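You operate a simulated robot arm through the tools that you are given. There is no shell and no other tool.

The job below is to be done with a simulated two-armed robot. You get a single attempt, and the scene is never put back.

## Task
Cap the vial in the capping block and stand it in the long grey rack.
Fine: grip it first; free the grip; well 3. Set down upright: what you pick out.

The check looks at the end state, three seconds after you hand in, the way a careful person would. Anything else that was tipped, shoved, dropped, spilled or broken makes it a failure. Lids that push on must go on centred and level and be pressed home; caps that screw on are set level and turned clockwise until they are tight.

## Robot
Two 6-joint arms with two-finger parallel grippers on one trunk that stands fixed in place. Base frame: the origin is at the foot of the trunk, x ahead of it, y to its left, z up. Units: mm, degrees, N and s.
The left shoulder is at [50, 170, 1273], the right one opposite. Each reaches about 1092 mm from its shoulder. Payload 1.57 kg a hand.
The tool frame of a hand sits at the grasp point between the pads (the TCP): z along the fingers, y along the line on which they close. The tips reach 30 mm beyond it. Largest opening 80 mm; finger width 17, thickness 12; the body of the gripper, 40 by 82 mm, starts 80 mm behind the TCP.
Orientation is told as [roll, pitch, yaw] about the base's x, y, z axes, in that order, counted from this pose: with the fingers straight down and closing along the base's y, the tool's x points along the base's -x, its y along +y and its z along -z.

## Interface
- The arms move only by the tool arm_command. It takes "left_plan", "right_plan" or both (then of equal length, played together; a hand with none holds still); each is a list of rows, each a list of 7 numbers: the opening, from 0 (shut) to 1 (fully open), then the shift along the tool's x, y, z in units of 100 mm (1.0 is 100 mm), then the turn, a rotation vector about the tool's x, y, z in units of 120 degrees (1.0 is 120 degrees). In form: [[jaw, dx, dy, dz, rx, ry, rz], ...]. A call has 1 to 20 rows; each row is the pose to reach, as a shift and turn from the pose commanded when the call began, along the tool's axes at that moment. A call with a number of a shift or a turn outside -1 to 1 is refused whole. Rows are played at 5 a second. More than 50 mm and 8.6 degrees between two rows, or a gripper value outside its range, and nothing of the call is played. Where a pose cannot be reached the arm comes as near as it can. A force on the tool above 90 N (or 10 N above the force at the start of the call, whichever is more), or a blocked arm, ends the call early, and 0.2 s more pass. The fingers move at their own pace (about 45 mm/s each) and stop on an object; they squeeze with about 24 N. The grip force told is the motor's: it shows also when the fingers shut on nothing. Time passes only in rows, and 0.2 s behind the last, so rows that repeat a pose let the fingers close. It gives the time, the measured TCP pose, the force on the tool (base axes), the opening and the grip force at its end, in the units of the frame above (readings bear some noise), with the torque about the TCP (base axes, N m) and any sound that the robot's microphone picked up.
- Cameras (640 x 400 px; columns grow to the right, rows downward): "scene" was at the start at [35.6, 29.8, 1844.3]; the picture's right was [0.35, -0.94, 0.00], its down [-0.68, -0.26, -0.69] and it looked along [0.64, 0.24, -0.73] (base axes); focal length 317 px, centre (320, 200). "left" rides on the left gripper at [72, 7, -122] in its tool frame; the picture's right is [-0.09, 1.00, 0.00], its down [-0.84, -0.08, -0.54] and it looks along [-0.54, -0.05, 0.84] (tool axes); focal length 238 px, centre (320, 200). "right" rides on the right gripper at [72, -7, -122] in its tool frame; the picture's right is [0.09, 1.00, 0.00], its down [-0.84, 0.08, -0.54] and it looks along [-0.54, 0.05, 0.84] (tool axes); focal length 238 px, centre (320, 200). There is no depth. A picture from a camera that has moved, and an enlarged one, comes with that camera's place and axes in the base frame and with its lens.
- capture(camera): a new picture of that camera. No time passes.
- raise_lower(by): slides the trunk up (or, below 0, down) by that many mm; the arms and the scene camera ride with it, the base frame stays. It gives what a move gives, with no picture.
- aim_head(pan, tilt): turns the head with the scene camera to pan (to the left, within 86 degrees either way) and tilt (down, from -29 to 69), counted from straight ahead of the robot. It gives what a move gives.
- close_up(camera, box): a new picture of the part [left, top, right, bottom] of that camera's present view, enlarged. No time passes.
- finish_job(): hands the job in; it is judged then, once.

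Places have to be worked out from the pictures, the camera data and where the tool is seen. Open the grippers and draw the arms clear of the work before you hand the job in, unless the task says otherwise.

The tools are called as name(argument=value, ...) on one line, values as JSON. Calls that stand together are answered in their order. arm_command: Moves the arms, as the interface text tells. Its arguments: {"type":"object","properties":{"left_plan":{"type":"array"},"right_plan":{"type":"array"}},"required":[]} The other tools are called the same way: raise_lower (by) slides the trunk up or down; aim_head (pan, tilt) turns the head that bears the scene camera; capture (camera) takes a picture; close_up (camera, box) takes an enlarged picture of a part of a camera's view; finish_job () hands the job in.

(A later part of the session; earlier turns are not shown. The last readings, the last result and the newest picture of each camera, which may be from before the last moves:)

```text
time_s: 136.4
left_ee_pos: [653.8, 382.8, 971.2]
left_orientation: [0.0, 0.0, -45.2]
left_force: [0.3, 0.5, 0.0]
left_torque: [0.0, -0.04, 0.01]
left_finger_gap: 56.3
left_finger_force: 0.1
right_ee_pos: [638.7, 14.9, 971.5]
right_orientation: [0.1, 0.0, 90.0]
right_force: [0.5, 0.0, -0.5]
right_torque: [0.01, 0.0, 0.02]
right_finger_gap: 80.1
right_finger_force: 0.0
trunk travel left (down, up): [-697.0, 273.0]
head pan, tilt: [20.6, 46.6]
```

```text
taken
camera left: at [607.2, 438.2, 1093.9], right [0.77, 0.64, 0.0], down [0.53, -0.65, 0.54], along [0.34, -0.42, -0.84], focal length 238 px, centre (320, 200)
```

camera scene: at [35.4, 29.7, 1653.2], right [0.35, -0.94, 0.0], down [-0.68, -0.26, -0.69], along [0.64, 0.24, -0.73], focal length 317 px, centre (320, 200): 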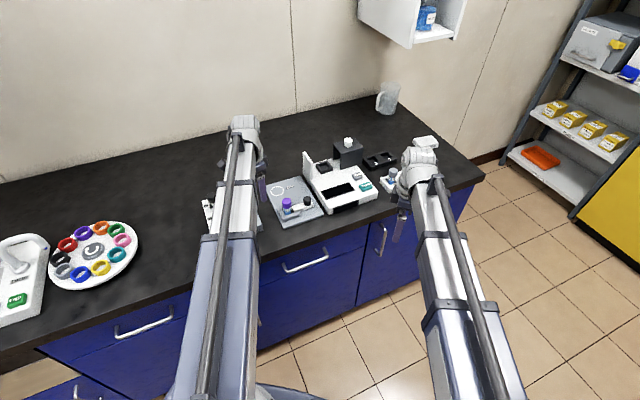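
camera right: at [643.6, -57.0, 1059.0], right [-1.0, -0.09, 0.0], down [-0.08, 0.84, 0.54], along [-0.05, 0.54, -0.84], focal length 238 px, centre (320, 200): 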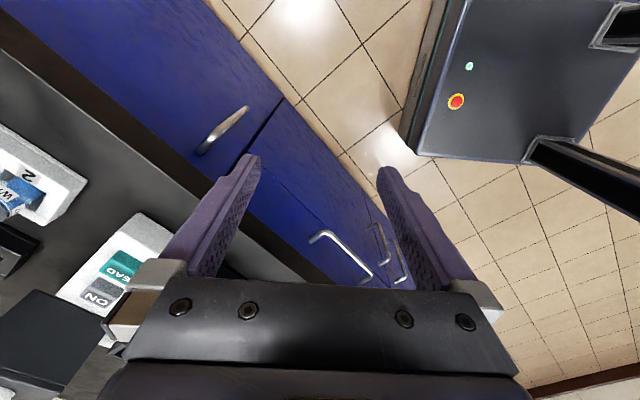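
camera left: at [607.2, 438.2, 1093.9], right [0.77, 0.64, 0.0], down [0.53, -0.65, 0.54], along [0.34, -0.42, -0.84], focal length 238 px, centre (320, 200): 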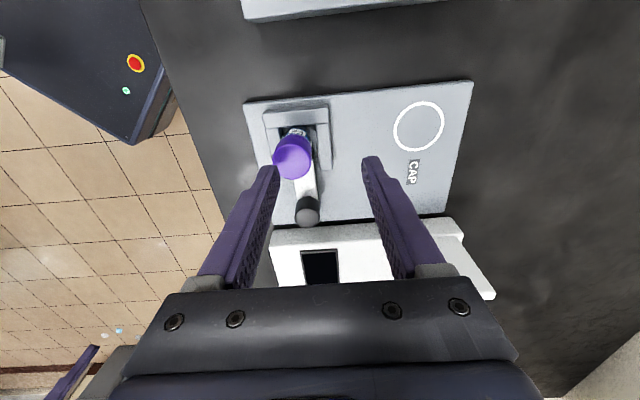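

The knob is ahead and to the right. I move 73 mm along the slide direction and 19 mm across to sit above it.

arm_command(left_plan=[[0.7, -0.18, -0.05, 0, 0, 0, 0], [0.7, -0.36, -0.1, 0, 0, 0, 0], [0.7, -0.54, -0.14, 0, 0, 0, 0], [0.7, -0.726, -0.189, 0, 0, 0, 0], [0.7, -0.726, -0.189, 0, 0, 0, 0]])

close_up(camera="left", box=[270, 20, 370, 180])

```text
time_s: 137.6
left_ee_pos: [692.8, 316.3, 971.3]
left_orientation: [0.0, 0.0, -45.1]
left_force: [0.8, 0.4, -0.7]
left_torque: [-0.01, 0.0, -0.01]
left_finger_gap: 56.0
left_finger_force: 0.1
right_ee_pos: [637.2, 16.4, 971.4]
right_orientation: [0.0, 0.0, 89.9]
right_force: [0.3, -0.2, 0.0]
right_torque: [0.02, 0.01, -0.03]
right_finger_gap: 80.5
right_finger_force: 0.0
trunk travel left (down, up): [-697.0, 273.0]
head pan, tilt: [20.6, 46.6]
```

```text
2.50 times, centred on (320, 100) of left
camera zoom: at [645.5, 372.6, 1093.9], right [0.77, 0.64, 0.0], down [0.54, -0.65, 0.54], along [0.35, -0.42, -0.84], focal length 596 px, centre (320, 450)
```

zoom: 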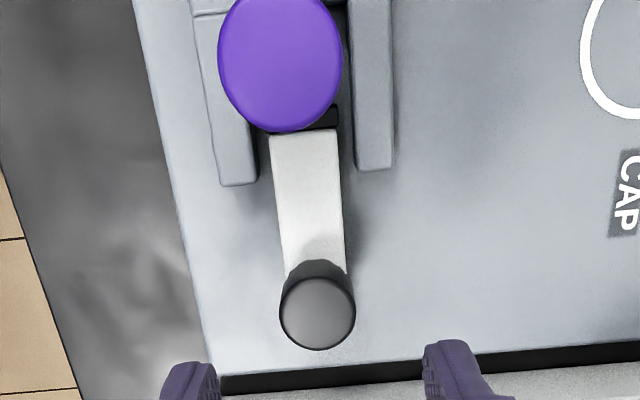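

The knob is 2 mm / -0.7 mm from the hand's axis. I correct that and lower 62 mm to straddle it.

arm_command(left_plan=[[0.7, 0.02, -0.006, 0, 0, 0, 0], [0.7, 0.02, -0.006, 0, 0, 0, 0]])

raise_lower(by=-62)

close_up(camera="left", box=[240, 0, 400, 200])

```text
time_s: 138.2
left_ee_pos: [689.9, 318.9, 972.1]
left_orientation: [0.1, 0.0, -45.1]
left_force: [-0.1, 0.7, -0.5]
left_torque: [-0.02, -0.01, 0.01]
left_finger_gap: 56.2
left_finger_force: 0.1
right_ee_pos: [638.5, 15.9, 971.3]
right_orientation: [0.0, 0.1, 90.0]
right_force: [0.2, 1.3, 0.0]
right_torque: [0.02, -0.01, 0.03]
right_finger_gap: 80.3
right_finger_force: 0.1
trunk travel left (down, up): [-697.0, 273.0]
head pan, tilt: [20.6, 46.6]
```

```text
time_s: 139.3
left_ee_pos: [690.4, 319.2, 909.0]
left_orientation: [-0.1, 0.0, -45.1]
left_force: [1.3, -0.1, 0.0]
left_torque: [0.03, -0.02, 0.01]
left_finger_gap: 56.5
left_finger_force: 0.1
right_ee_pos: [637.0, 14.1, 908.1]
right_orientation: [-0.1, -0.1, 90.0]
right_force: [0.1, -0.1, -0.7]
right_torque: [0.02, 0.02, 0.03]
right_finger_gap: 80.0
right_finger_force: 0.0
trunk travel left (down, up): [-635.0, 335.0]
head pan, tilt: [20.6, 46.6]
```

```text
2.00 times, centred on (320, 100) of left
camera zoom: at [643.1, 374.1, 1032.0], right [0.77, 0.64, 0.0], down [0.54, -0.65, 0.54], along [0.35, -0.42, -0.84], focal length 477 px, centre (320, 400)
```

zoom: 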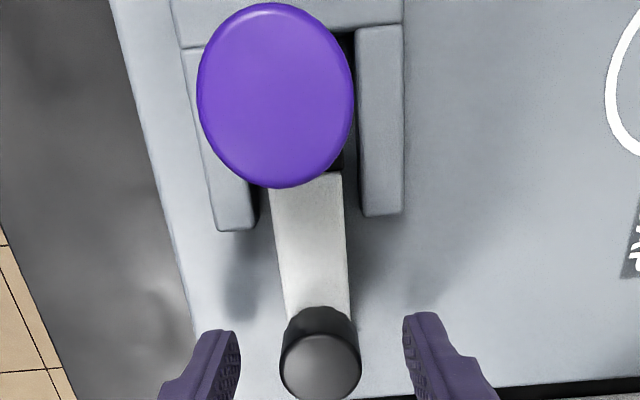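

The knob is between the fingers. I close on it.

arm_command(left_plan=[[0.4, 0, 0, 0, 0, 0, 0], [0.2, 0, 0, 0, 0, 0, 0], [0.2, 0, 0, 0, 0, 0, 0], [0.2, 0, 0, 0, 0, 0, 0], [0.2, 0, 0, 0, 0, 0, 0]])

arm_command(left_plan=[[0.2, -0.01, 0, 0, 0, 0, 0], [0.2, -0.02, 0, 0, 0, 0, 0], [0.2, -0.03, 0, 0, 0, 0, 0], [0.2, -0.04, 0, 0, 0, 0, 0], [0.2, -0.05, 0, 0, 0, 0, 0], [0.2, -0.05, 0, 0, 0, 0, 0]])

close_up(camera="left", box=[240, 0, 400, 200])

```text
time_s: 140.5
left_ee_pos: [689.2, 317.7, 909.7]
left_orientation: [-0.1, -0.1, -45.1]
left_force: [0.8, 0.1, 1.3]
left_torque: [-0.01, -0.04, 0.03]
left_finger_gap: 25.1
left_finger_force: 36.4
right_ee_pos: [636.5, 15.2, 910.2]
right_orientation: [0.0, 0.0, 90.0]
right_force: [-0.2, -0.2, 0.7]
right_torque: [0.0, -0.01, 0.03]
right_finger_gap: 79.9
right_finger_force: 0.0
trunk travel left (down, up): [-635.0, 335.0]
head pan, tilt: [20.6, 46.6]
```

```text
time_s: 141.9
left_ee_pos: [693.4, 316.0, 909.5]
left_orientation: [0.0, 0.0, -45.2]
left_force: [-3.3, 6.1, 1.8]
left_torque: [0.13, 0.19, 0.04]
left_finger_gap: 25.1
left_finger_force: 37.2
right_ee_pos: [638.1, 16.9, 910.0]
right_orientation: [0.0, 0.1, 90.0]
right_force: [0.3, 0.0, -0.1]
right_torque: [0.01, 0.0, -0.02]
right_finger_gap: 79.9
right_finger_force: 0.1
trunk travel left (down, up): [-635.0, 335.0]
head pan, tilt: [20.6, 46.6]
```

```text
2.00 times, centred on (320, 100) of left
camera zoom: at [645.9, 371.4, 1031.9], right [0.77, 0.64, 0.0], down [0.54, -0.65, 0.54], along [0.35, -0.42, -0.84], focal length 477 px, centre (320, 400)
```

zoom: 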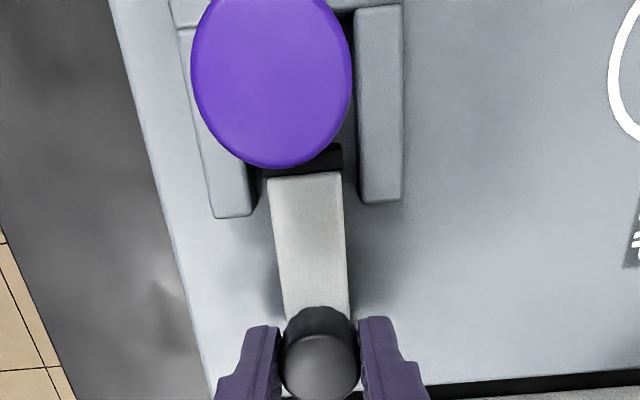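

The slide comes back against its spring (about 7 N). I continue 8 mm more to the open position.

arm_command(left_plan=[[0.2, -0.01, 0, 0, 0, 0, 0], [0.2, -0.02, 0, 0, 0, 0, 0], [0.2, -0.03, 0, 0, 0, 0, 0], [0.2, -0.04, 0, 0, 0, 0, 0], [0.2, -0.05, 0, 0, 0, 0, 0], [0.2, -0.06, 0, 0, 0, 0, 0], [0.2, -0.07, 0, 0, 0, 0, 0], [0.2, -0.08, 0, 0, 0, 0, 0], [0.2, -0.08, 0, 0, 0, 0, 0]])

close_up(camera="left", box=[240, 0, 400, 200])

```text
time_s: 143.9
left_ee_pos: [699.1, 309.5, 909.1]
left_orientation: [-0.1, 0.1, -45.1]
left_force: [0.5, 1.3, 2.0]
left_torque: [0.09, 0.04, 0.02]
left_finger_gap: 24.8
left_finger_force: 36.5
right_ee_pos: [637.0, 16.1, 909.4]
right_orientation: [0.0, 0.0, 90.0]
right_force: [0.3, -0.1, -0.2]
right_torque: [-0.02, 0.03, -0.01]
right_finger_gap: 80.0
right_finger_force: 0.0
trunk travel left (down, up): [-635.0, 335.0]
head pan, tilt: [20.6, 46.6]
```

```text
2.00 times, centred on (320, 100) of left
camera zoom: at [652.0, 365.3, 1031.9], right [0.77, 0.64, 0.0], down [0.54, -0.65, 0.54], along [0.35, -0.42, -0.84], focal length 477 px, centre (320, 400)
```

zoom: 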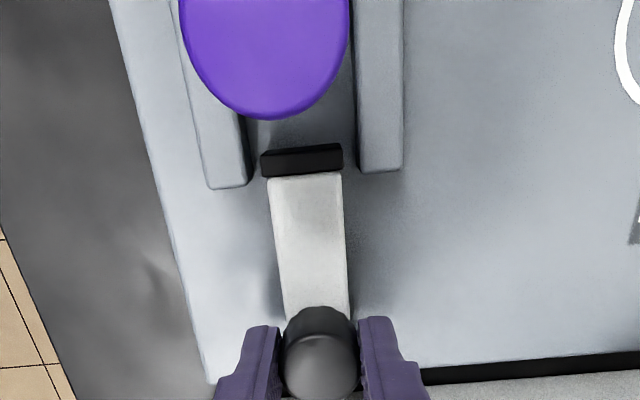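

The clamp is open again, within 1 mm of where it began. I take the last millimetre, release the knob and rise.

arm_command(left_plan=[[0.2, -0.01, 0, 0, 0, 0, 0], [0.2, -0.01, 0, 0, 0, 0, 0], [0.5, -0.01, 0, 0, 0, 0, 0], [0.7, -0.01, 0, 0, 0, 0, 0], [0.7, -0.01, 0, 0, 0, 0, 0], [0.7, -0.01, 0, 0, 0, 0, 0]])

raise_lower(by=62)

capture(camera="left")

close_up(camera="scene", box=[270, 195, 310, 220])

```text
time_s: 145.3
left_ee_pos: [701.0, 308.5, 909.2]
left_orientation: [0.0, 0.0, -45.0]
left_force: [0.6, -0.7, 0.0]
left_torque: [-0.01, 0.04, 0.01]
left_finger_gap: 56.0
left_finger_force: 0.0
right_ee_pos: [638.1, 15.1, 910.2]
right_orientation: [0.0, 0.0, 90.0]
right_force: [-0.1, 0.1, 0.4]
right_torque: [0.02, 0.03, -0.01]
right_finger_gap: 80.2
right_finger_force: 0.1
trunk travel left (down, up): [-635.0, 335.0]
head pan, tilt: [20.6, 46.6]
```

```text
time_s: 146.3
left_ee_pos: [700.3, 308.0, 970.7]
left_orientation: [0.0, 0.0, -45.1]
left_force: [-0.6, -0.2, -0.4]
left_torque: [0.01, -0.01, 0.02]
left_finger_gap: 55.9
left_finger_force: 0.1
right_ee_pos: [638.1, 16.3, 971.5]
right_orientation: [0.0, 0.1, 89.9]
right_force: [0.3, -0.1, 1.1]
right_torque: [0.03, -0.01, -0.01]
right_finger_gap: 80.0
right_finger_force: 0.1
trunk travel left (down, up): [-697.0, 273.0]
head pan, tilt: [20.6, 46.6]
```

```text
taken
camera left: at [653.4, 364.3, 1093.7], right [0.77, 0.64, 0.0], down [0.54, -0.65, 0.54], along [0.35, -0.42, -0.84], focal length 238 px, centre (320, 200)
```

left: 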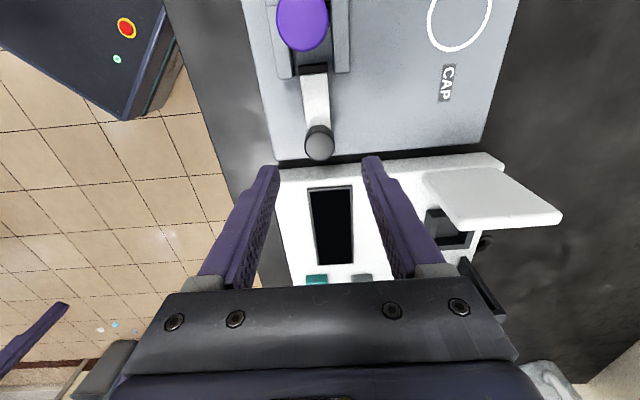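

```text
16.00 times, centred on (290, 208) of scene
camera zoom: at [35.8, 29.8, 1653.2], right [0.35, -0.94, 0.0], down [-0.68, -0.26, -0.69], along [0.64, 0.24, -0.73], focal length 5066 px, centre (800, 80)
```

zoom: 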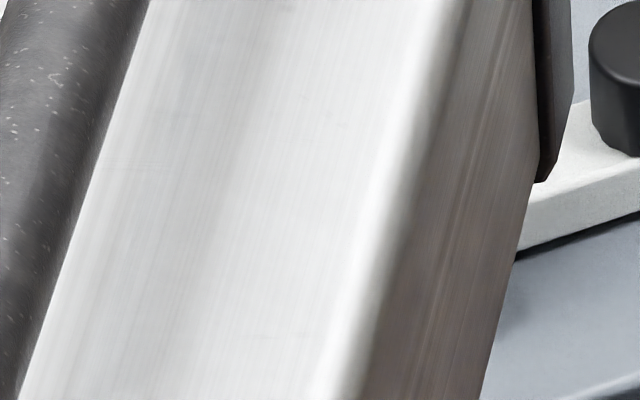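

The clamp is freed. Before lifting the vial I will measure well 3 with the empty hand: I raise 30 mm, turn to yaw 45 and travel over the vial toward the grey rack.

raise_lower(by=30)

arm_command(left_plan=[[0.7, 0.08, 0, 0, 0, 0, -0.0625], [0.7, 0.16, 0, 0, 0, 0, -0.125], [0.7, 0.24, 0, 0, 0, 0, -0.1875], [0.7, 0.32, 0, 0, 0, 0, -0.25], [0.7, 0.4, 0, 0, 0, 0, -0.3125], [0.7, 0.48, 0, 0, 0, 0, -0.375], [0.7, 0.56, 0, 0, 0, 0, -0.4375], [0.7, 0.64, 0, 0, 0, 0, -0.5], [0.7, 0.72, 0, 0, 0, 0, -0.5625], [0.7, 0.8, 0, 0, 0, 0, -0.625], [0.7, 0.88, 0, 0, 0, 0, -0.6875], [0.7, 0.95, 0, 0, 0, 0, -0.75], [0.7, 0.95, 0, 0, 0, 0, -0.75]])

capture(camera="left")

```text
time_s: 147.0
left_ee_pos: [700.4, 308.9, 1002.1]
left_orientation: [0.0, 0.0, -45.0]
left_force: [0.3, 0.8, -0.8]
left_torque: [0.01, 0.02, 0.0]
left_finger_gap: 55.9
left_finger_force: 0.0
right_ee_pos: [637.6, 15.6, 1001.7]
right_orientation: [0.0, 0.0, 90.0]
right_force: [-0.3, 0.2, -0.1]
right_torque: [-0.04, 0.0, 0.0]
right_finger_gap: 80.3
right_finger_force: 0.1
trunk travel left (down, up): [-727.0, 243.0]
head pan, tilt: [20.6, 46.6]
```

```text
time_s: 149.8
left_ee_pos: [632.1, 375.4, 1002.0]
left_orientation: [0.0, 0.0, 45.0]
left_force: [-0.7, 0.1, 0.0]
left_torque: [0.01, 0.02, -0.03]
left_finger_gap: 56.1
left_finger_force: 0.0
right_ee_pos: [638.3, 15.8, 1002.8]
right_orientation: [0.0, 0.0, 90.1]
right_force: [0.0, -0.4, 0.6]
right_torque: [0.0, 0.02, 0.0]
right_finger_gap: 79.9
right_finger_force: 0.1
trunk travel left (down, up): [-727.0, 243.0]
head pan, tilt: [20.6, 46.6]
```

```text
taken
camera left: at [577.1, 329.8, 1123.8], right [-0.64, 0.77, 0.0], down [0.65, 0.54, 0.54], along [0.42, 0.35, -0.84], focal length 238 px, centre (320, 200)
```

left: 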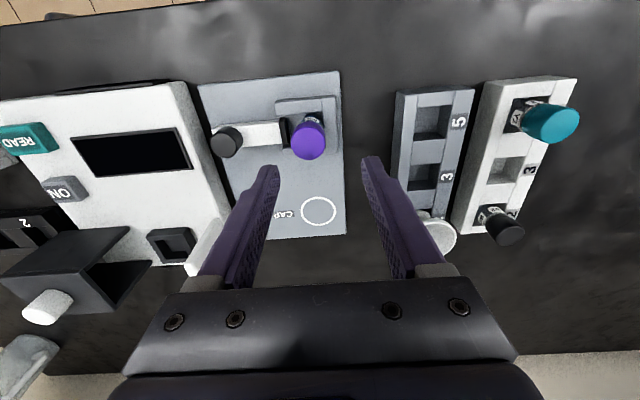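

The view is clear. I move along the bench toward the grey rack (95 mm sideways, 40 mm inward).

arm_command(left_plan=[[0.7, -0.1, 0.2, 0, 0, 0, 0], [0.7, -0.2, 0.4, 0, 0, 0, 0], [0.7, -0.3, 0.6, 0, 0, 0, 0], [0.7, -0.4, 0.8, 0, 0, 0, 0], [0.7, -0.4, 0.95, 0, 0, 0, 0], [0.7, -0.4, 0.95, 0, 0, 0, 0]])

capture(camera="left")

close_up(camera="left", box=[260, 80, 400, 220])

```text
time_s: 151.2
left_ee_pos: [593.4, 470.1, 1002.6]
left_orientation: [0.0, 0.0, 44.9]
left_force: [-0.3, 0.7, -0.6]
left_torque: [0.0, -0.03, 0.02]
left_finger_gap: 56.2
left_finger_force: 0.1
right_ee_pos: [638.4, 16.2, 1000.6]
right_orientation: [0.0, -0.1, 90.0]
right_force: [-0.7, 0.2, 0.2]
right_torque: [-0.01, -0.01, 0.02]
right_finger_gap: 80.2
right_finger_force: 0.1
trunk travel left (down, up): [-727.0, 243.0]
head pan, tilt: [20.6, 46.6]
```

```text
taken
camera left: at [537.9, 425.8, 1123.8], right [-0.64, 0.77, 0.0], down [0.65, 0.54, 0.54], along [0.42, 0.35, -0.84], focal length 238 px, centre (320, 200)
```

left: 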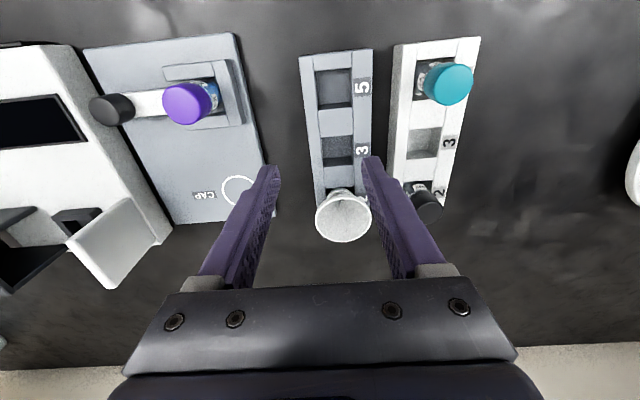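

```text
2.86 times, centred on (330, 150) of left
camera zoom: at [537.9, 425.8, 1123.8], right [-0.64, 0.77, 0.0], down [0.65, 0.54, 0.54], along [0.42, 0.35, -0.84], focal length 681 px, centre (291, 343)
```

zoom: 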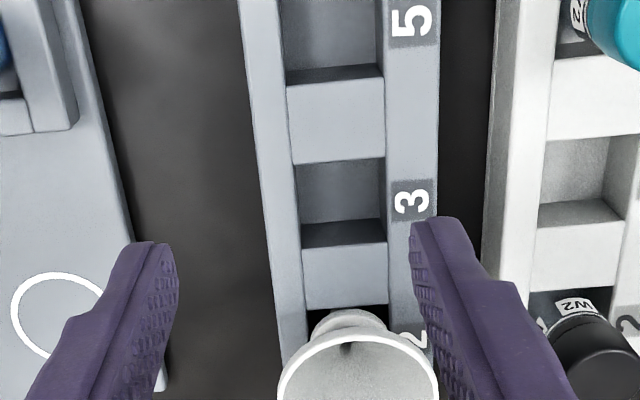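

Well 3 is plainly empty; its opening centre comes to about (599, 502) with the rack top near z 878. I move directly above it to refine.

arm_command(left_plan=[[0.7, -0.08, 0.06, 0, 0, 0, 0], [0.7, -0.16, 0.12, 0, 0, 0, 0], [0.7, -0.25, 0.176, 0, 0, 0, 0], [0.7, -0.25, 0.176, 0, 0, 0, 0]])

close_up(camera="left", box=[260, 60, 400, 200])

close_up(camera="left", box=[280, 100, 360, 160])

```text
time_s: 152.2
left_ee_pos: [598.6, 500.0, 1000.8]
left_orientation: [0.0, 0.0, 44.8]
left_force: [0.4, -0.2, -0.3]
left_torque: [0.02, 0.01, -0.01]
left_finger_gap: 56.1
left_finger_force: 0.1
right_ee_pos: [638.1, 16.4, 1001.4]
right_orientation: [0.0, 0.0, 90.0]
right_force: [0.2, -0.3, -0.6]
right_torque: [0.01, 0.03, 0.01]
right_finger_gap: 80.0
right_finger_force: 0.1
trunk travel left (down, up): [-727.0, 243.0]
head pan, tilt: [20.6, 46.6]
```

```text
2.86 times, centred on (330, 130) of left
camera zoom: at [542.6, 455.6, 1123.9], right [-0.64, 0.77, 0.0], down [0.65, 0.54, 0.54], along [0.42, 0.35, -0.84], focal length 681 px, centre (291, 400)
```

zoom: 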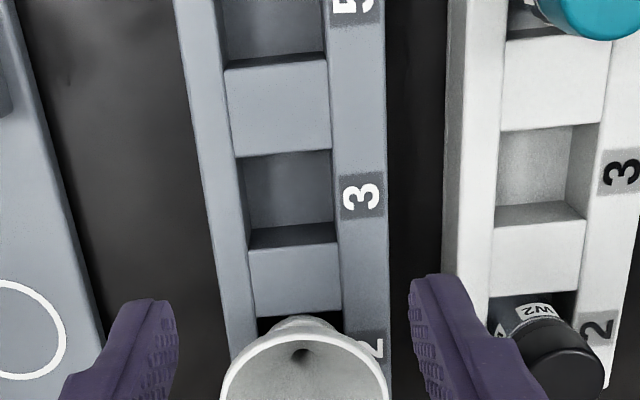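

```text
6.67 times, centred on (320, 130) of left
camera zoom: at [542.6, 455.6, 1123.9], right [-0.64, 0.77, 0.0], down [0.65, 0.54, 0.54], along [0.42, 0.35, -0.84], focal length 1589 px, centre (320, 667)
```

zoom: 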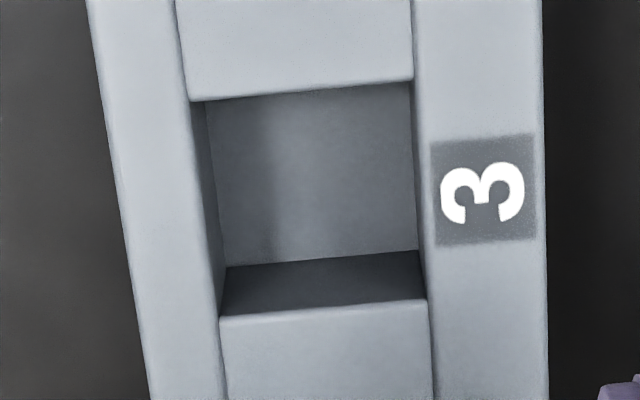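

Well 3 is about 33 mm square and 22 mm deep, centred near (598.8, 500.6), top z≈881; the funnel's rim stays 25 mm clear of its axis. I go back over the capped vial to pick it up.

arm_command(left_plan=[[0.6, 0.08, -0.16, 0, 0, 0, 0], [0.6, 0.16, -0.32, 0, 0, 0, 0], [0.6, 0.25, -0.48, 0, 0, 0, 0], [0.6, 0.325, -0.62, 0, 0, 0, 0], [0.6, 0.325, -0.62, 0, 0, 0, 0]])

arm_command(left_plan=[[0.6, 0.08, -0.15, 0, 0, 0, 0], [0.6, 0.16, -0.3, 0, 0, 0, 0], [0.6, 0.25, -0.45, 0, 0, 0, 0], [0.6, 0.325, -0.603, 0, 0, 0, 0], [0.6, 0.325, -0.603, 0, 0, 0, 0]])

raise_lower(by=-30)

close_up(camera="left", box=[280, 110, 360, 190])

```text
time_s: 153.4
left_ee_pos: [620.7, 434.6, 1002.0]
left_orientation: [0.0, 0.0, 44.9]
left_force: [-0.6, 0.0, -0.5]
left_torque: [-0.02, 0.0, -0.03]
left_finger_gap: 47.6
left_finger_force: 0.1
right_ee_pos: [637.0, 16.3, 1001.1]
right_orientation: [0.0, 0.1, 90.0]
right_force: [0.0, -0.3, 0.0]
right_torque: [0.07, -0.01, 0.03]
right_finger_gap: 80.1
right_finger_force: 0.0
trunk travel left (down, up): [-727.0, 243.0]
head pan, tilt: [20.6, 46.6]
```

```text
time_s: 154.6
left_ee_pos: [640.6, 369.2, 1000.8]
left_orientation: [0.0, 0.0, 45.0]
left_force: [0.3, -0.5, 0.3]
left_torque: [-0.02, -0.02, -0.03]
left_finger_gap: 48.0
left_finger_force: 0.1
right_ee_pos: [637.8, 15.1, 1002.2]
right_orientation: [0.0, 0.0, 90.0]
right_force: [-0.3, 0.2, -0.9]
right_torque: [-0.06, 0.02, 0.03]
right_finger_gap: 79.9
right_finger_force: 0.1
trunk travel left (down, up): [-727.0, 243.0]
head pan, tilt: [20.6, 46.6]
```

```text
time_s: 155.4
left_ee_pos: [641.1, 369.1, 970.9]
left_orientation: [0.0, -0.1, 44.8]
left_force: [0.2, 1.0, 0.3]
left_torque: [-0.03, 0.0, 0.0]
left_finger_gap: 47.9
left_finger_force: 0.0
right_ee_pos: [636.9, 16.8, 971.1]
right_orientation: [-0.1, 0.0, 90.0]
right_force: [0.2, 0.6, 0.6]
right_torque: [0.02, 0.0, 0.01]
right_finger_gap: 80.2
right_finger_force: 0.0
trunk travel left (down, up): [-697.0, 273.0]
head pan, tilt: [20.6, 46.6]
```

```text
5.00 times, centred on (320, 150) of left
camera zoom: at [584.0, 323.8, 1093.9], right [-0.64, 0.77, 0.0], down [0.65, 0.54, 0.54], along [0.42, 0.35, -0.84], focal length 1192 px, centre (320, 450)
```

zoom: 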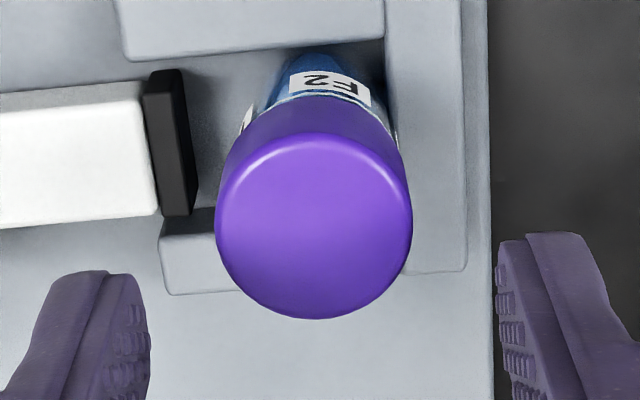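

The cap is 3 mm (tool x) and -0.6 mm (tool y) from the hand's axis. I correct and check before lowering around ring and cap.

arm_command(left_plan=[[0.6, 0.015, -0.003, 0, 0, 0, 0], [0.6, 0.03, -0.006, 0, 0, 0, 0], [0.6, 0.03, -0.006, 0, 0, 0, 0]])

close_up(camera="left", box=[280, 110, 360, 190])

close_up(camera="scene", box=[270, 195, 300, 215])

```text
time_s: 156.2
left_ee_pos: [638.7, 367.6, 971.8]
left_orientation: [-0.1, 0.0, 45.0]
left_force: [-0.6, 0.2, 0.2]
left_torque: [0.0, 0.03, 0.0]
left_finger_gap: 47.8
left_finger_force: 0.1
right_ee_pos: [638.0, 15.7, 971.6]
right_orientation: [0.0, 0.0, 90.0]
right_force: [0.2, 0.2, 0.3]
right_torque: [-0.03, 0.03, 0.01]
right_finger_gap: 80.0
right_finger_force: 0.0
trunk travel left (down, up): [-697.0, 273.0]
head pan, tilt: [20.6, 46.6]
```

```text
5.00 times, centred on (320, 150) of left
camera zoom: at [582.4, 321.2, 1093.8], right [-0.64, 0.77, 0.0], down [0.65, 0.54, 0.54], along [0.42, 0.35, -0.84], focal length 1192 px, centre (320, 450)
```

zoom: 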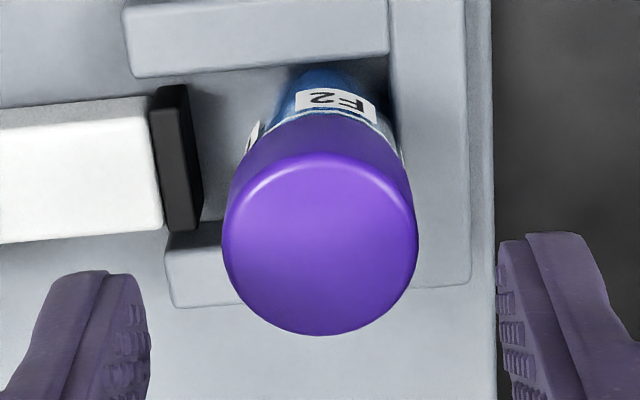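

```text
16.00 times, centred on (285, 205) of scene
camera zoom: at [35.6, 29.7, 1653.2], right [0.35, -0.94, 0.0], down [-0.68, -0.26, -0.69], along [0.64, 0.24, -0.73], focal length 5066 px, centre (880, 120)
```

zoom: 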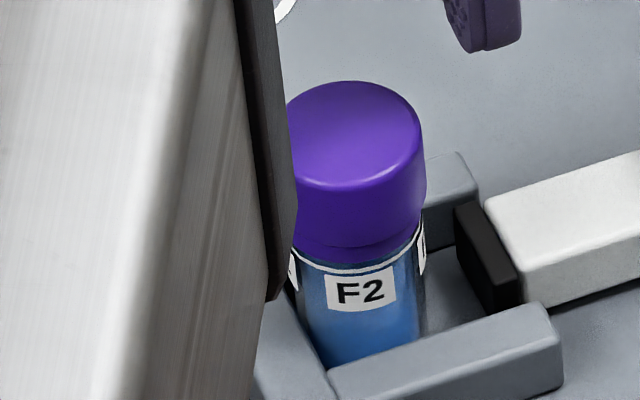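

Centred within 0.2 mm. I lower 46 mm so the pads span both ring and cap (tips about z 895.5, above the walls and the clamp pad).

raise_lower(by=-40)

close_up(camera="left", box=[260, 110, 380, 230])

close_up(camera="scene", box=[275, 185, 305, 205])

```text
time_s: 157.0
left_ee_pos: [638.9, 367.0, 932.8]
left_orientation: [-0.1, -0.1, 45.0]
left_force: [-0.2, -0.1, 0.1]
left_torque: [0.0, -0.02, 0.01]
left_finger_gap: 47.7
left_finger_force: 0.0
right_ee_pos: [637.6, 17.0, 932.0]
right_orientation: [-0.1, -0.1, 90.0]
right_force: [0.2, 0.7, -0.3]
right_torque: [0.02, 0.0, -0.01]
right_finger_gap: 79.9
right_finger_force: 0.1
trunk travel left (down, up): [-657.0, 313.0]
head pan, tilt: [20.6, 46.6]
```

```text
3.33 times, centred on (320, 170) of left
camera zoom: at [582.3, 321.2, 1053.9], right [-0.64, 0.77, 0.0], down [0.65, 0.54, 0.54], along [0.42, 0.35, -0.84], focal length 794 px, centre (320, 300)
```

zoom: 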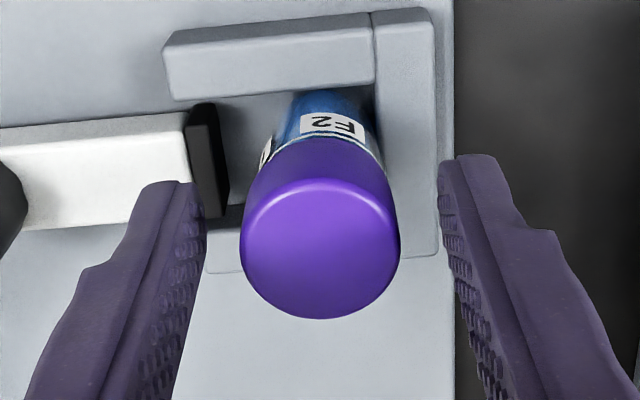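

```text
16.00 times, centred on (290, 195) of scene
camera zoom: at [35.4, 29.7, 1613.2], right [0.35, -0.94, 0.0], down [-0.68, -0.26, -0.69], along [0.64, 0.24, -0.73], focal length 5066 px, centre (800, 280)
```

zoom: 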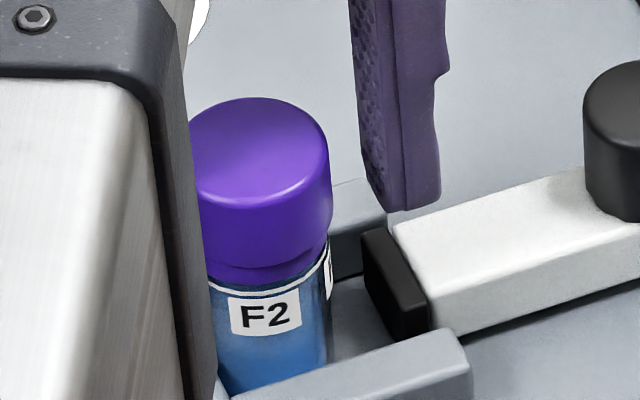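

Clearances look fine. I lower the last 6 mm and close gently on ring and cap together.

raise_lower(by=-6)

arm_command(left_plan=[[0.5, 0, 0, 0, 0, 0, 0], [0.42, 0, 0, 0, 0, 0, 0], [0.38, 0, 0, 0, 0, 0, 0], [0.34, 0, 0, 0, 0, 0, 0], [0.3, 0, 0, 0, 0, 0, 0], [0.2, 0, 0, 0, 0, 0, 0], [0.2, 0, 0, 0, 0, 0, 0]])

close_up(camera="left", box=[260, 110, 380, 230])

close_up(camera="scene", box=[275, 183, 305, 203])

```text
time_s: 157.6
left_ee_pos: [637.5, 367.4, 925.7]
left_orientation: [0.1, 0.0, 45.0]
left_force: [-0.6, 0.0, -0.2]
left_torque: [0.0, 0.02, 0.0]
left_finger_gap: 47.9
left_finger_force: 0.1
right_ee_pos: [637.6, 14.8, 924.9]
right_orientation: [0.1, 0.0, 90.0]
right_force: [-0.2, 0.5, -0.5]
right_torque: [-0.01, -0.03, -0.05]
right_finger_gap: 79.9
right_finger_force: 0.0
trunk travel left (down, up): [-651.0, 319.0]
head pan, tilt: [20.6, 46.6]
```

```text
time_s: 159.2
left_ee_pos: [638.6, 368.0, 926.6]
left_orientation: [0.1, 0.0, 44.9]
left_force: [0.0, -0.1, 0.0]
left_torque: [0.0, -0.02, 0.01]
left_finger_gap: 28.5
left_finger_force: 23.8
right_ee_pos: [635.9, 16.4, 925.1]
right_orientation: [0.0, 0.0, 90.1]
right_force: [0.0, -0.2, -0.5]
right_torque: [0.03, -0.01, -0.02]
right_finger_gap: 80.2
right_finger_force: 0.0
trunk travel left (down, up): [-651.0, 319.0]
head pan, tilt: [20.6, 46.6]
```

```text
3.33 times, centred on (320, 170) of left
camera zoom: at [582.4, 321.2, 1047.8], right [-0.64, 0.77, 0.0], down [0.65, 0.54, 0.54], along [0.42, 0.35, -0.84], focal length 794 px, centre (320, 300)
```

zoom: 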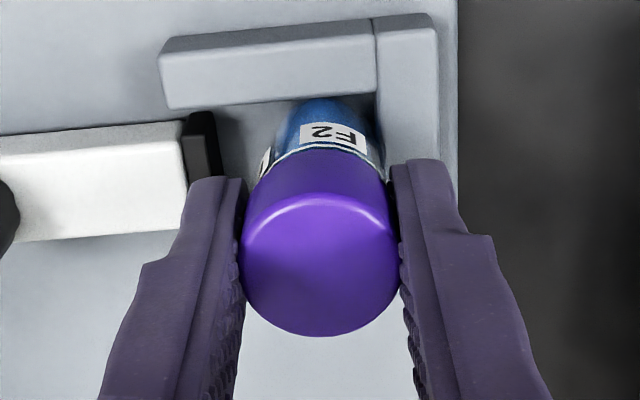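

```text
16.00 times, centred on (290, 193) of scene
camera zoom: at [35.6, 29.8, 1607.2], right [0.35, -0.94, 0.0], down [-0.68, -0.26, -0.69], along [0.64, 0.24, -0.73], focal length 5066 px, centre (800, 312)
```

zoom: 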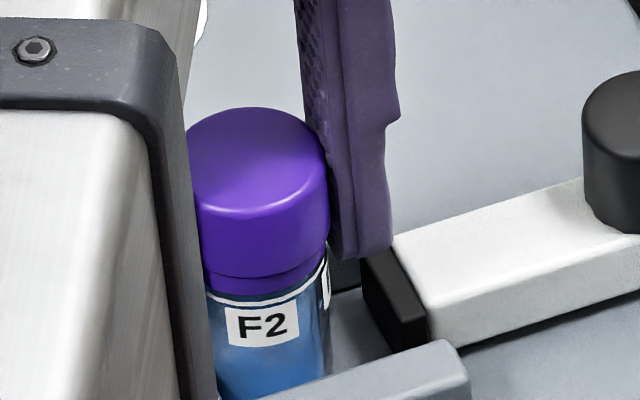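

Gripped with no snap, so the cap stays latched. I lift 8 mm and check that the vial comes along.

raise_lower(by=8)

close_up(camera="left", box=[260, 110, 380, 230])

close_up(camera="scene", box=[275, 183, 305, 203])

```text
time_s: 159.7
left_ee_pos: [638.0, 367.5, 933.3]
left_orientation: [-0.1, 0.0, 44.8]
left_force: [0.1, 0.1, -0.3]
left_torque: [-0.01, 0.03, 0.01]
left_finger_gap: 27.7
left_finger_force: 23.7
right_ee_pos: [638.8, 16.4, 932.2]
right_orientation: [0.0, 0.0, 89.9]
right_force: [-0.7, 0.2, 0.7]
right_torque: [-0.01, 0.0, 0.01]
right_finger_gap: 80.2
right_finger_force: 0.0
trunk travel left (down, up): [-659.0, 311.0]
head pan, tilt: [20.6, 46.6]
```

```text
3.33 times, centred on (320, 170) of left
camera zoom: at [582.6, 321.3, 1055.7], right [-0.64, 0.77, 0.0], down [0.65, 0.54, 0.54], along [0.42, 0.35, -0.84], focal length 794 px, centre (320, 300)
```

zoom: 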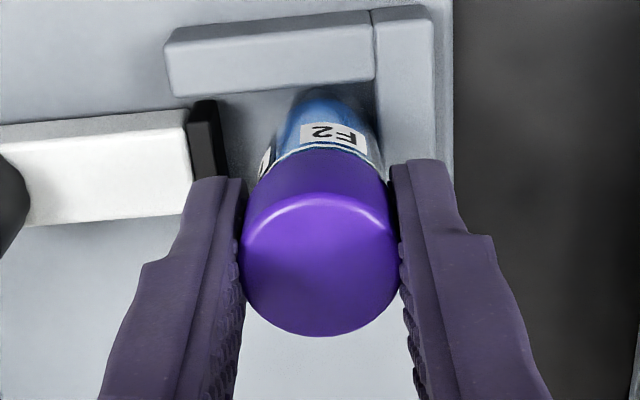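

```text
16.00 times, centred on (290, 193) of scene
camera zoom: at [35.8, 29.8, 1615.2], right [0.35, -0.94, 0.0], down [-0.68, -0.26, -0.69], along [0.64, 0.24, -0.73], focal length 5066 px, centre (800, 312)
```

zoom: 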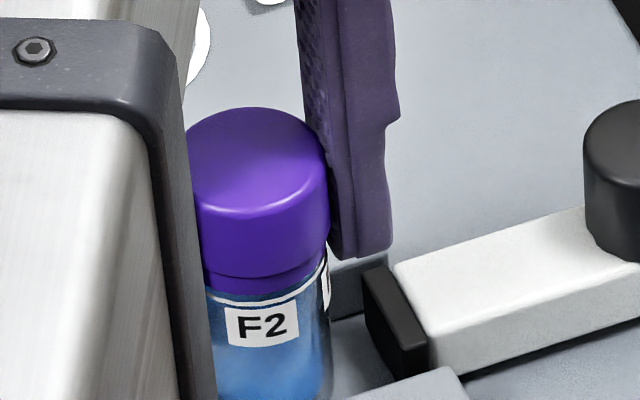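

The vial rises with the cap, no sound. I lift 35 mm more and carry it toward well 3 in two moves.

raise_lower(by=35)

arm_command(left_plan=[[0.2, -0.05, 0.1, 0, 0, 0, 0], [0.2, -0.11, 0.2, 0, 0, 0, 0], [0.2, -0.17, 0.31, 0, 0, 0, 0], [0.2, -0.22, 0.41, 0, 0, 0, 0], [0.2, -0.28, 0.51, 0, 0, 0, 0], [0.2, -0.331, 0.6115, 0, 0, 0, 0], [0.2, -0.331, 0.6115, 0, 0, 0, 0]])

capture(camera="left")

capture(camera="scene")

```text
time_s: 160.5
left_ee_pos: [640.6, 367.4, 968.8]
left_orientation: [0.1, 0.0, 44.9]
left_force: [-0.2, -0.1, -1.0]
left_torque: [0.03, -0.05, 0.0]
left_finger_gap: 28.1
left_finger_force: 24.4
right_ee_pos: [638.7, 16.1, 968.0]
right_orientation: [0.0, -0.1, 89.9]
right_force: [-0.3, -0.6, -0.1]
right_torque: [-0.02, 0.02, 0.0]
right_finger_gap: 79.8
right_finger_force: 0.0
trunk travel left (down, up): [-694.0, 276.0]
head pan, tilt: [20.6, 46.6]
```

```text
time_s: 162.1
left_ee_pos: [619.8, 433.9, 968.4]
left_orientation: [0.0, 0.0, 44.9]
left_force: [0.3, 0.4, -1.1]
left_torque: [0.01, -0.01, 0.02]
left_finger_gap: 27.6
left_finger_force: 23.8
right_ee_pos: [637.3, 14.6, 969.0]
right_orientation: [0.0, 0.0, 90.0]
right_force: [0.6, -0.1, -0.1]
right_torque: [-0.01, -0.03, 0.01]
right_finger_gap: 79.8
right_finger_force: 0.1
trunk travel left (down, up): [-694.0, 276.0]
head pan, tilt: [20.6, 46.6]
```

```text
taken
camera left: at [563.7, 388.3, 1090.8], right [-0.64, 0.77, 0.0], down [0.65, 0.54, 0.54], along [0.42, 0.35, -0.84], focal length 238 px, centre (320, 200)
```

left: 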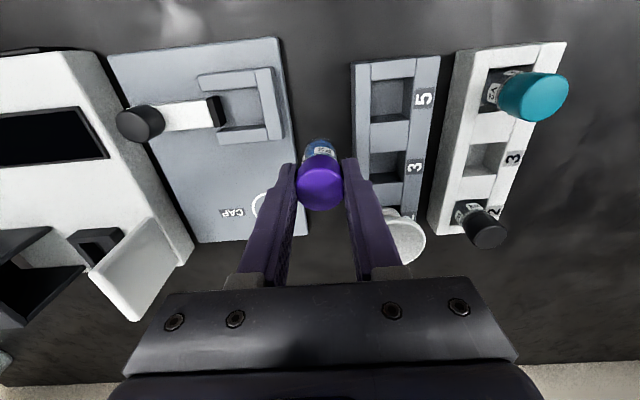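

```text
taken
camera scene: at [35.6, 29.7, 1650.2], right [0.35, -0.94, 0.0], down [-0.68, -0.26, -0.69], along [0.64, 0.24, -0.73], focal length 317 px, centre (320, 200)
```

scene: 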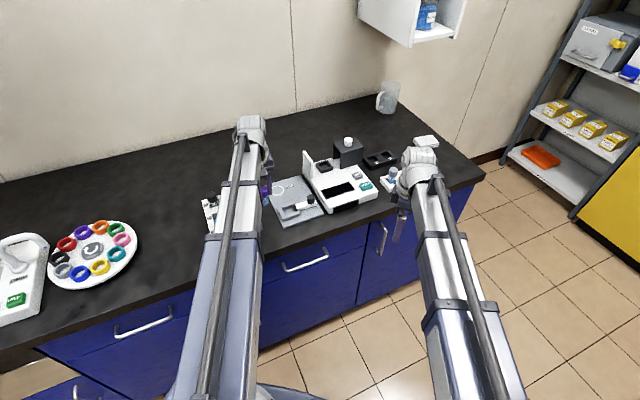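

The vial hangs straight and the nest is empty. I make the second move to stand it over well 3.

arm_command(left_plan=[[0.2, -0.05, 0.1, 0, 0, 0, 0], [0.2, -0.11, 0.2, 0, 0, 0, 0], [0.2, -0.16, 0.31, 0, 0, 0, 0], [0.2, -0.21, 0.41, 0, 0, 0, 0], [0.2, -0.27, 0.51, 0, 0, 0, 0], [0.2, -0.32, 0.616, 0, 0, 0, 0], [0.2, -0.32, 0.616, 0, 0, 0, 0]])

capture(camera="left")

close_up(camera="left", box=[260, 60, 400, 200])

close_up(camera="scene", box=[190, 160, 290, 240])

```text
time_s: 163.7
left_ee_pos: [598.5, 501.1, 969.7]
left_orientation: [0.0, -0.1, 44.9]
left_force: [0.3, -1.1, -0.5]
left_torque: [0.0, 0.01, -0.01]
left_finger_gap: 27.6
left_finger_force: 24.1
right_ee_pos: [638.7, 16.3, 967.8]
right_orientation: [-0.1, 0.0, 90.0]
right_force: [-0.2, 0.6, -0.9]
right_torque: [-0.02, 0.01, -0.01]
right_finger_gap: 80.0
right_finger_force: 0.1
trunk travel left (down, up): [-694.0, 276.0]
head pan, tilt: [20.6, 46.6]
```

```text
taken
camera left: at [541.6, 454.5, 1090.8], right [-0.64, 0.77, 0.0], down [0.65, 0.54, 0.54], along [0.42, 0.35, -0.84], focal length 238 px, centre (320, 200)
```

left: 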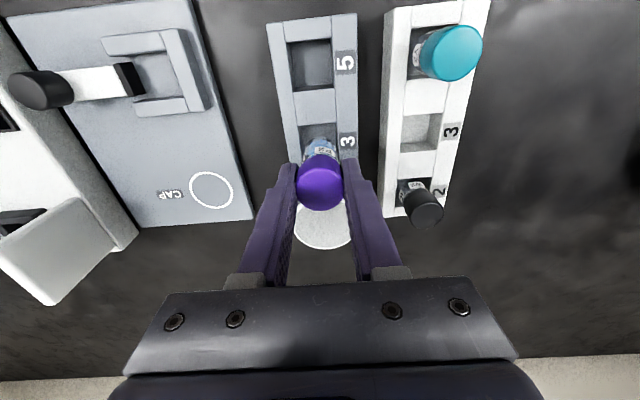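

```text
2.86 times, centred on (330, 130) of left
camera zoom: at [541.6, 454.5, 1090.8], right [-0.64, 0.77, 0.0], down [0.65, 0.54, 0.54], along [0.42, 0.35, -0.84], focal length 681 px, centre (291, 400)
```

zoom: 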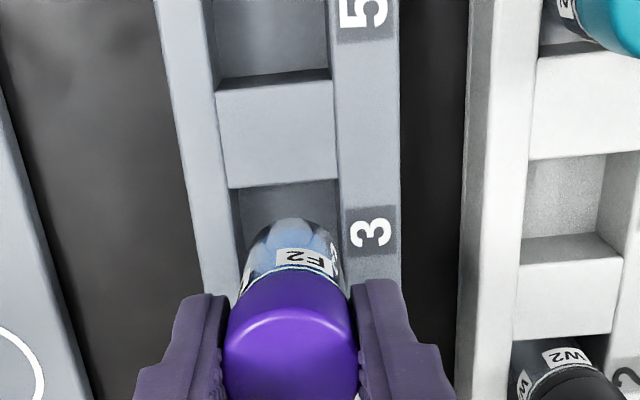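

```text
5.00 times, centred on (240, 200) of scene
camera zoom: at [35.6, 29.7, 1650.2], right [0.35, -0.94, 0.0], down [-0.68, -0.26, -0.69], along [0.64, 0.24, -0.73], focal length 1583 px, centre (720, 200)
```

zoom: 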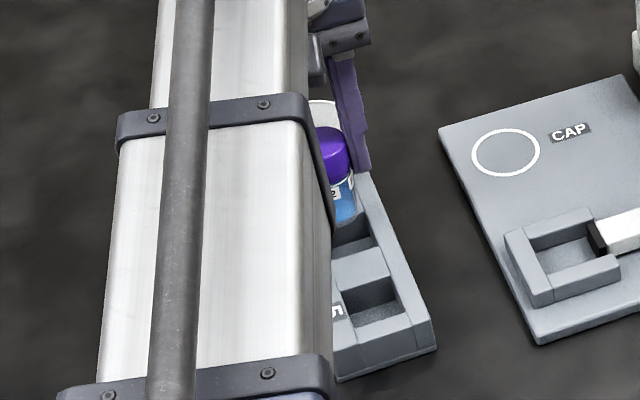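

The vial stands over well 3, about 1 mm off centre (slack is ±4 mm). I correct that millimetre and lower 20 mm, bottom just above the rack top, to check.

arm_command(left_plan=[[0.2, -0.009, -0.008, 0, 0, 0, 0], [0.2, -0.009, -0.008, 0, 0, 0, 0], [0.2, -0.009, -0.008, 0, 0, 0, 0]])

raise_lower(by=-20)

close_up(camera="left", box=[260, 60, 400, 220])

close_up(camera="scene", box=[240, 160, 290, 220])

```text
time_s: 164.5
left_ee_pos: [599.3, 499.9, 968.4]
left_orientation: [-0.1, 0.1, 44.9]
left_force: [-0.6, -0.3, 0.0]
left_torque: [0.0, 0.01, 0.0]
left_finger_gap: 27.5
left_finger_force: 23.7
right_ee_pos: [638.9, 15.6, 967.9]
right_orientation: [0.0, 0.0, 89.9]
right_force: [0.2, 0.3, 0.3]
right_torque: [-0.01, 0.0, 0.0]
right_finger_gap: 79.9
right_finger_force: 0.1
trunk travel left (down, up): [-694.0, 276.0]
head pan, tilt: [20.6, 46.6]
```

```text
time_s: 165.2
left_ee_pos: [600.4, 499.8, 949.2]
left_orientation: [0.0, 0.0, 44.9]
left_force: [0.0, 0.0, -0.6]
left_torque: [-0.01, 0.02, 0.02]
left_finger_gap: 27.3
left_finger_force: 24.1
right_ee_pos: [637.9, 14.5, 949.3]
right_orientation: [0.0, 0.0, 90.1]
right_force: [-0.4, -0.4, -0.8]
right_torque: [0.0, 0.0, 0.0]
right_finger_gap: 79.7
right_finger_force: 0.0
trunk travel left (down, up): [-674.0, 296.0]
head pan, tilt: [20.6, 46.6]
```

```text
2.50 times, centred on (330, 140) of left
camera zoom: at [542.6, 453.9, 1070.9], right [-0.64, 0.77, 0.0], down [0.65, 0.54, 0.54], along [0.42, 0.35, -0.84], focal length 596 px, centre (295, 350)
```

zoom: 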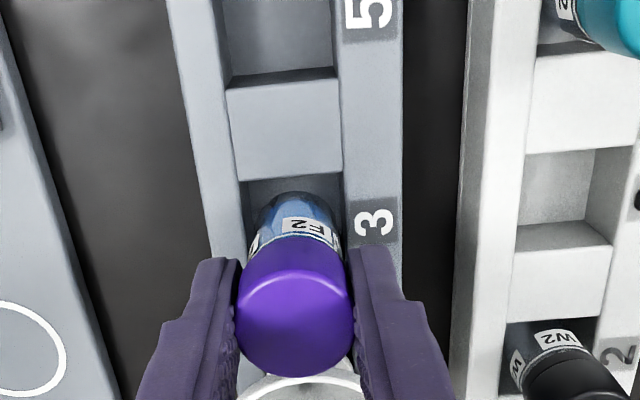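

```text
6.67 times, centred on (265, 190) of scene
camera zoom: at [35.4, 29.7, 1630.2], right [0.35, -0.94, 0.0], down [-0.68, -0.26, -0.69], along [0.64, 0.24, -0.73], focal length 2111 px, centre (687, 267)
```

zoom: 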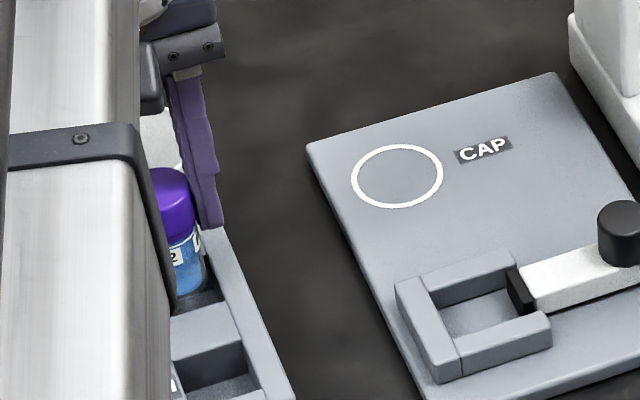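

The vial's foot is inside the outline of well 3 and clear of the funnel (about 11 mm). I lower 18 mm, then feel for the floor in small steps.

raise_lower(by=-18)

raise_lower(by=-3)

close_up(camera="left", box=[260, 60, 400, 220])

close_up(camera="scene", box=[240, 160, 290, 220])

```text
time_s: 165.8
left_ee_pos: [599.5, 499.8, 930.4]
left_orientation: [-0.1, 0.1, 44.8]
left_force: [0.1, -0.2, 0.3]
left_torque: [-0.02, 0.02, 0.01]
left_finger_gap: 27.7
left_finger_force: 24.2
right_ee_pos: [636.7, 15.5, 930.9]
right_orientation: [-0.1, 0.0, 90.0]
right_force: [-0.1, 0.7, 0.0]
right_torque: [0.0, -0.04, 0.01]
right_finger_gap: 79.8
right_finger_force: 0.0
trunk travel left (down, up): [-656.0, 314.0]
head pan, tilt: [20.6, 46.6]
```

```text
time_s: 166.4
left_ee_pos: [598.9, 498.9, 927.5]
left_orientation: [0.0, -0.1, 44.9]
left_force: [0.0, -0.2, -0.3]
left_torque: [0.0, -0.01, 0.02]
left_finger_gap: 27.6
left_finger_force: 24.0
right_ee_pos: [638.2, 15.6, 928.2]
right_orientation: [0.0, 0.1, 90.0]
right_force: [-0.1, -0.7, -0.2]
right_torque: [0.02, 0.03, 0.0]
right_finger_gap: 80.0
right_finger_force: 0.0
trunk travel left (down, up): [-653.0, 317.0]
head pan, tilt: [20.6, 46.6]
```

```text
2.50 times, centred on (330, 140) of left
camera zoom: at [542.7, 454.0, 1049.8], right [-0.64, 0.77, 0.0], down [0.65, 0.54, 0.54], along [0.42, 0.35, -0.84], focal length 596 px, centre (295, 350)
```

zoom: 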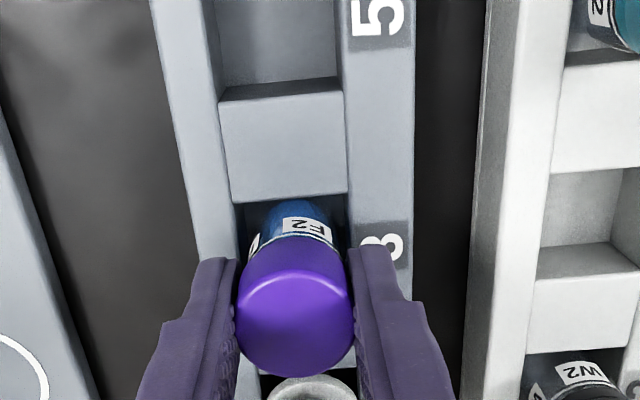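

```text
6.67 times, centred on (265, 190) of scene
camera zoom: at [35.5, 29.8, 1609.2], right [0.35, -0.94, 0.0], down [-0.68, -0.26, -0.69], along [0.64, 0.24, -0.73], focal length 2111 px, centre (687, 267)
```

zoom: 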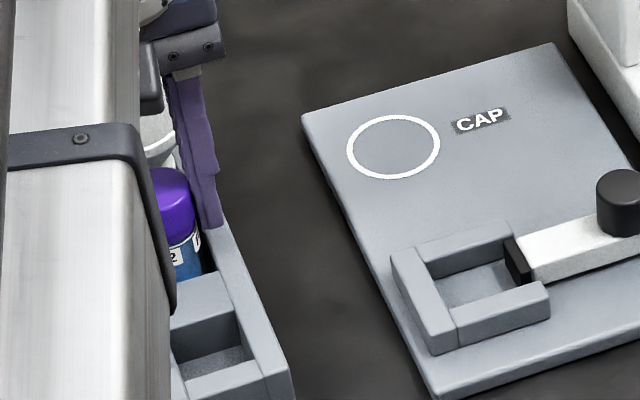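

No contact yet (vial foot about 2 mm above its former nest level). I lower in 1.5 mm steps until the floor is felt.

raise_lower(by=-1.5)

raise_lower(by=-1.5)

```text
time_s: 166.9
left_ee_pos: [599.6, 499.6, 925.9]
left_orientation: [0.0, 0.0, 45.0]
left_force: [0.3, 0.1, -0.2]
left_torque: [-0.03, 0.01, -0.06]
left_finger_gap: 27.3
left_finger_force: 23.9
right_ee_pos: [638.5, 15.4, 926.8]
right_orientation: [0.1, 0.0, 90.0]
right_force: [-0.8, 0.1, 0.3]
right_torque: [-0.02, 0.01, -0.01]
right_finger_gap: 79.9
right_finger_force: 0.0
trunk travel left (down, up): [-651.0, 319.0]
head pan, tilt: [20.6, 46.6]
```

```text
time_s: 167.4
left_ee_pos: [598.4, 501.1, 923.7]
left_orientation: [0.1, 0.1, 44.9]
left_force: [-0.8, 0.5, 0.0]
left_torque: [0.01, 0.0, -0.01]
left_finger_gap: 27.6
left_finger_force: 24.3
right_ee_pos: [637.2, 15.9, 925.2]
right_orientation: [0.0, 0.0, 90.0]
right_force: [0.7, 0.3, -0.6]
right_torque: [0.0, 0.02, 0.01]
right_finger_gap: 79.8
right_finger_force: 0.0
trunk travel left (down, up): [-650.0, 320.0]
head pan, tilt: [20.6, 46.6]
```

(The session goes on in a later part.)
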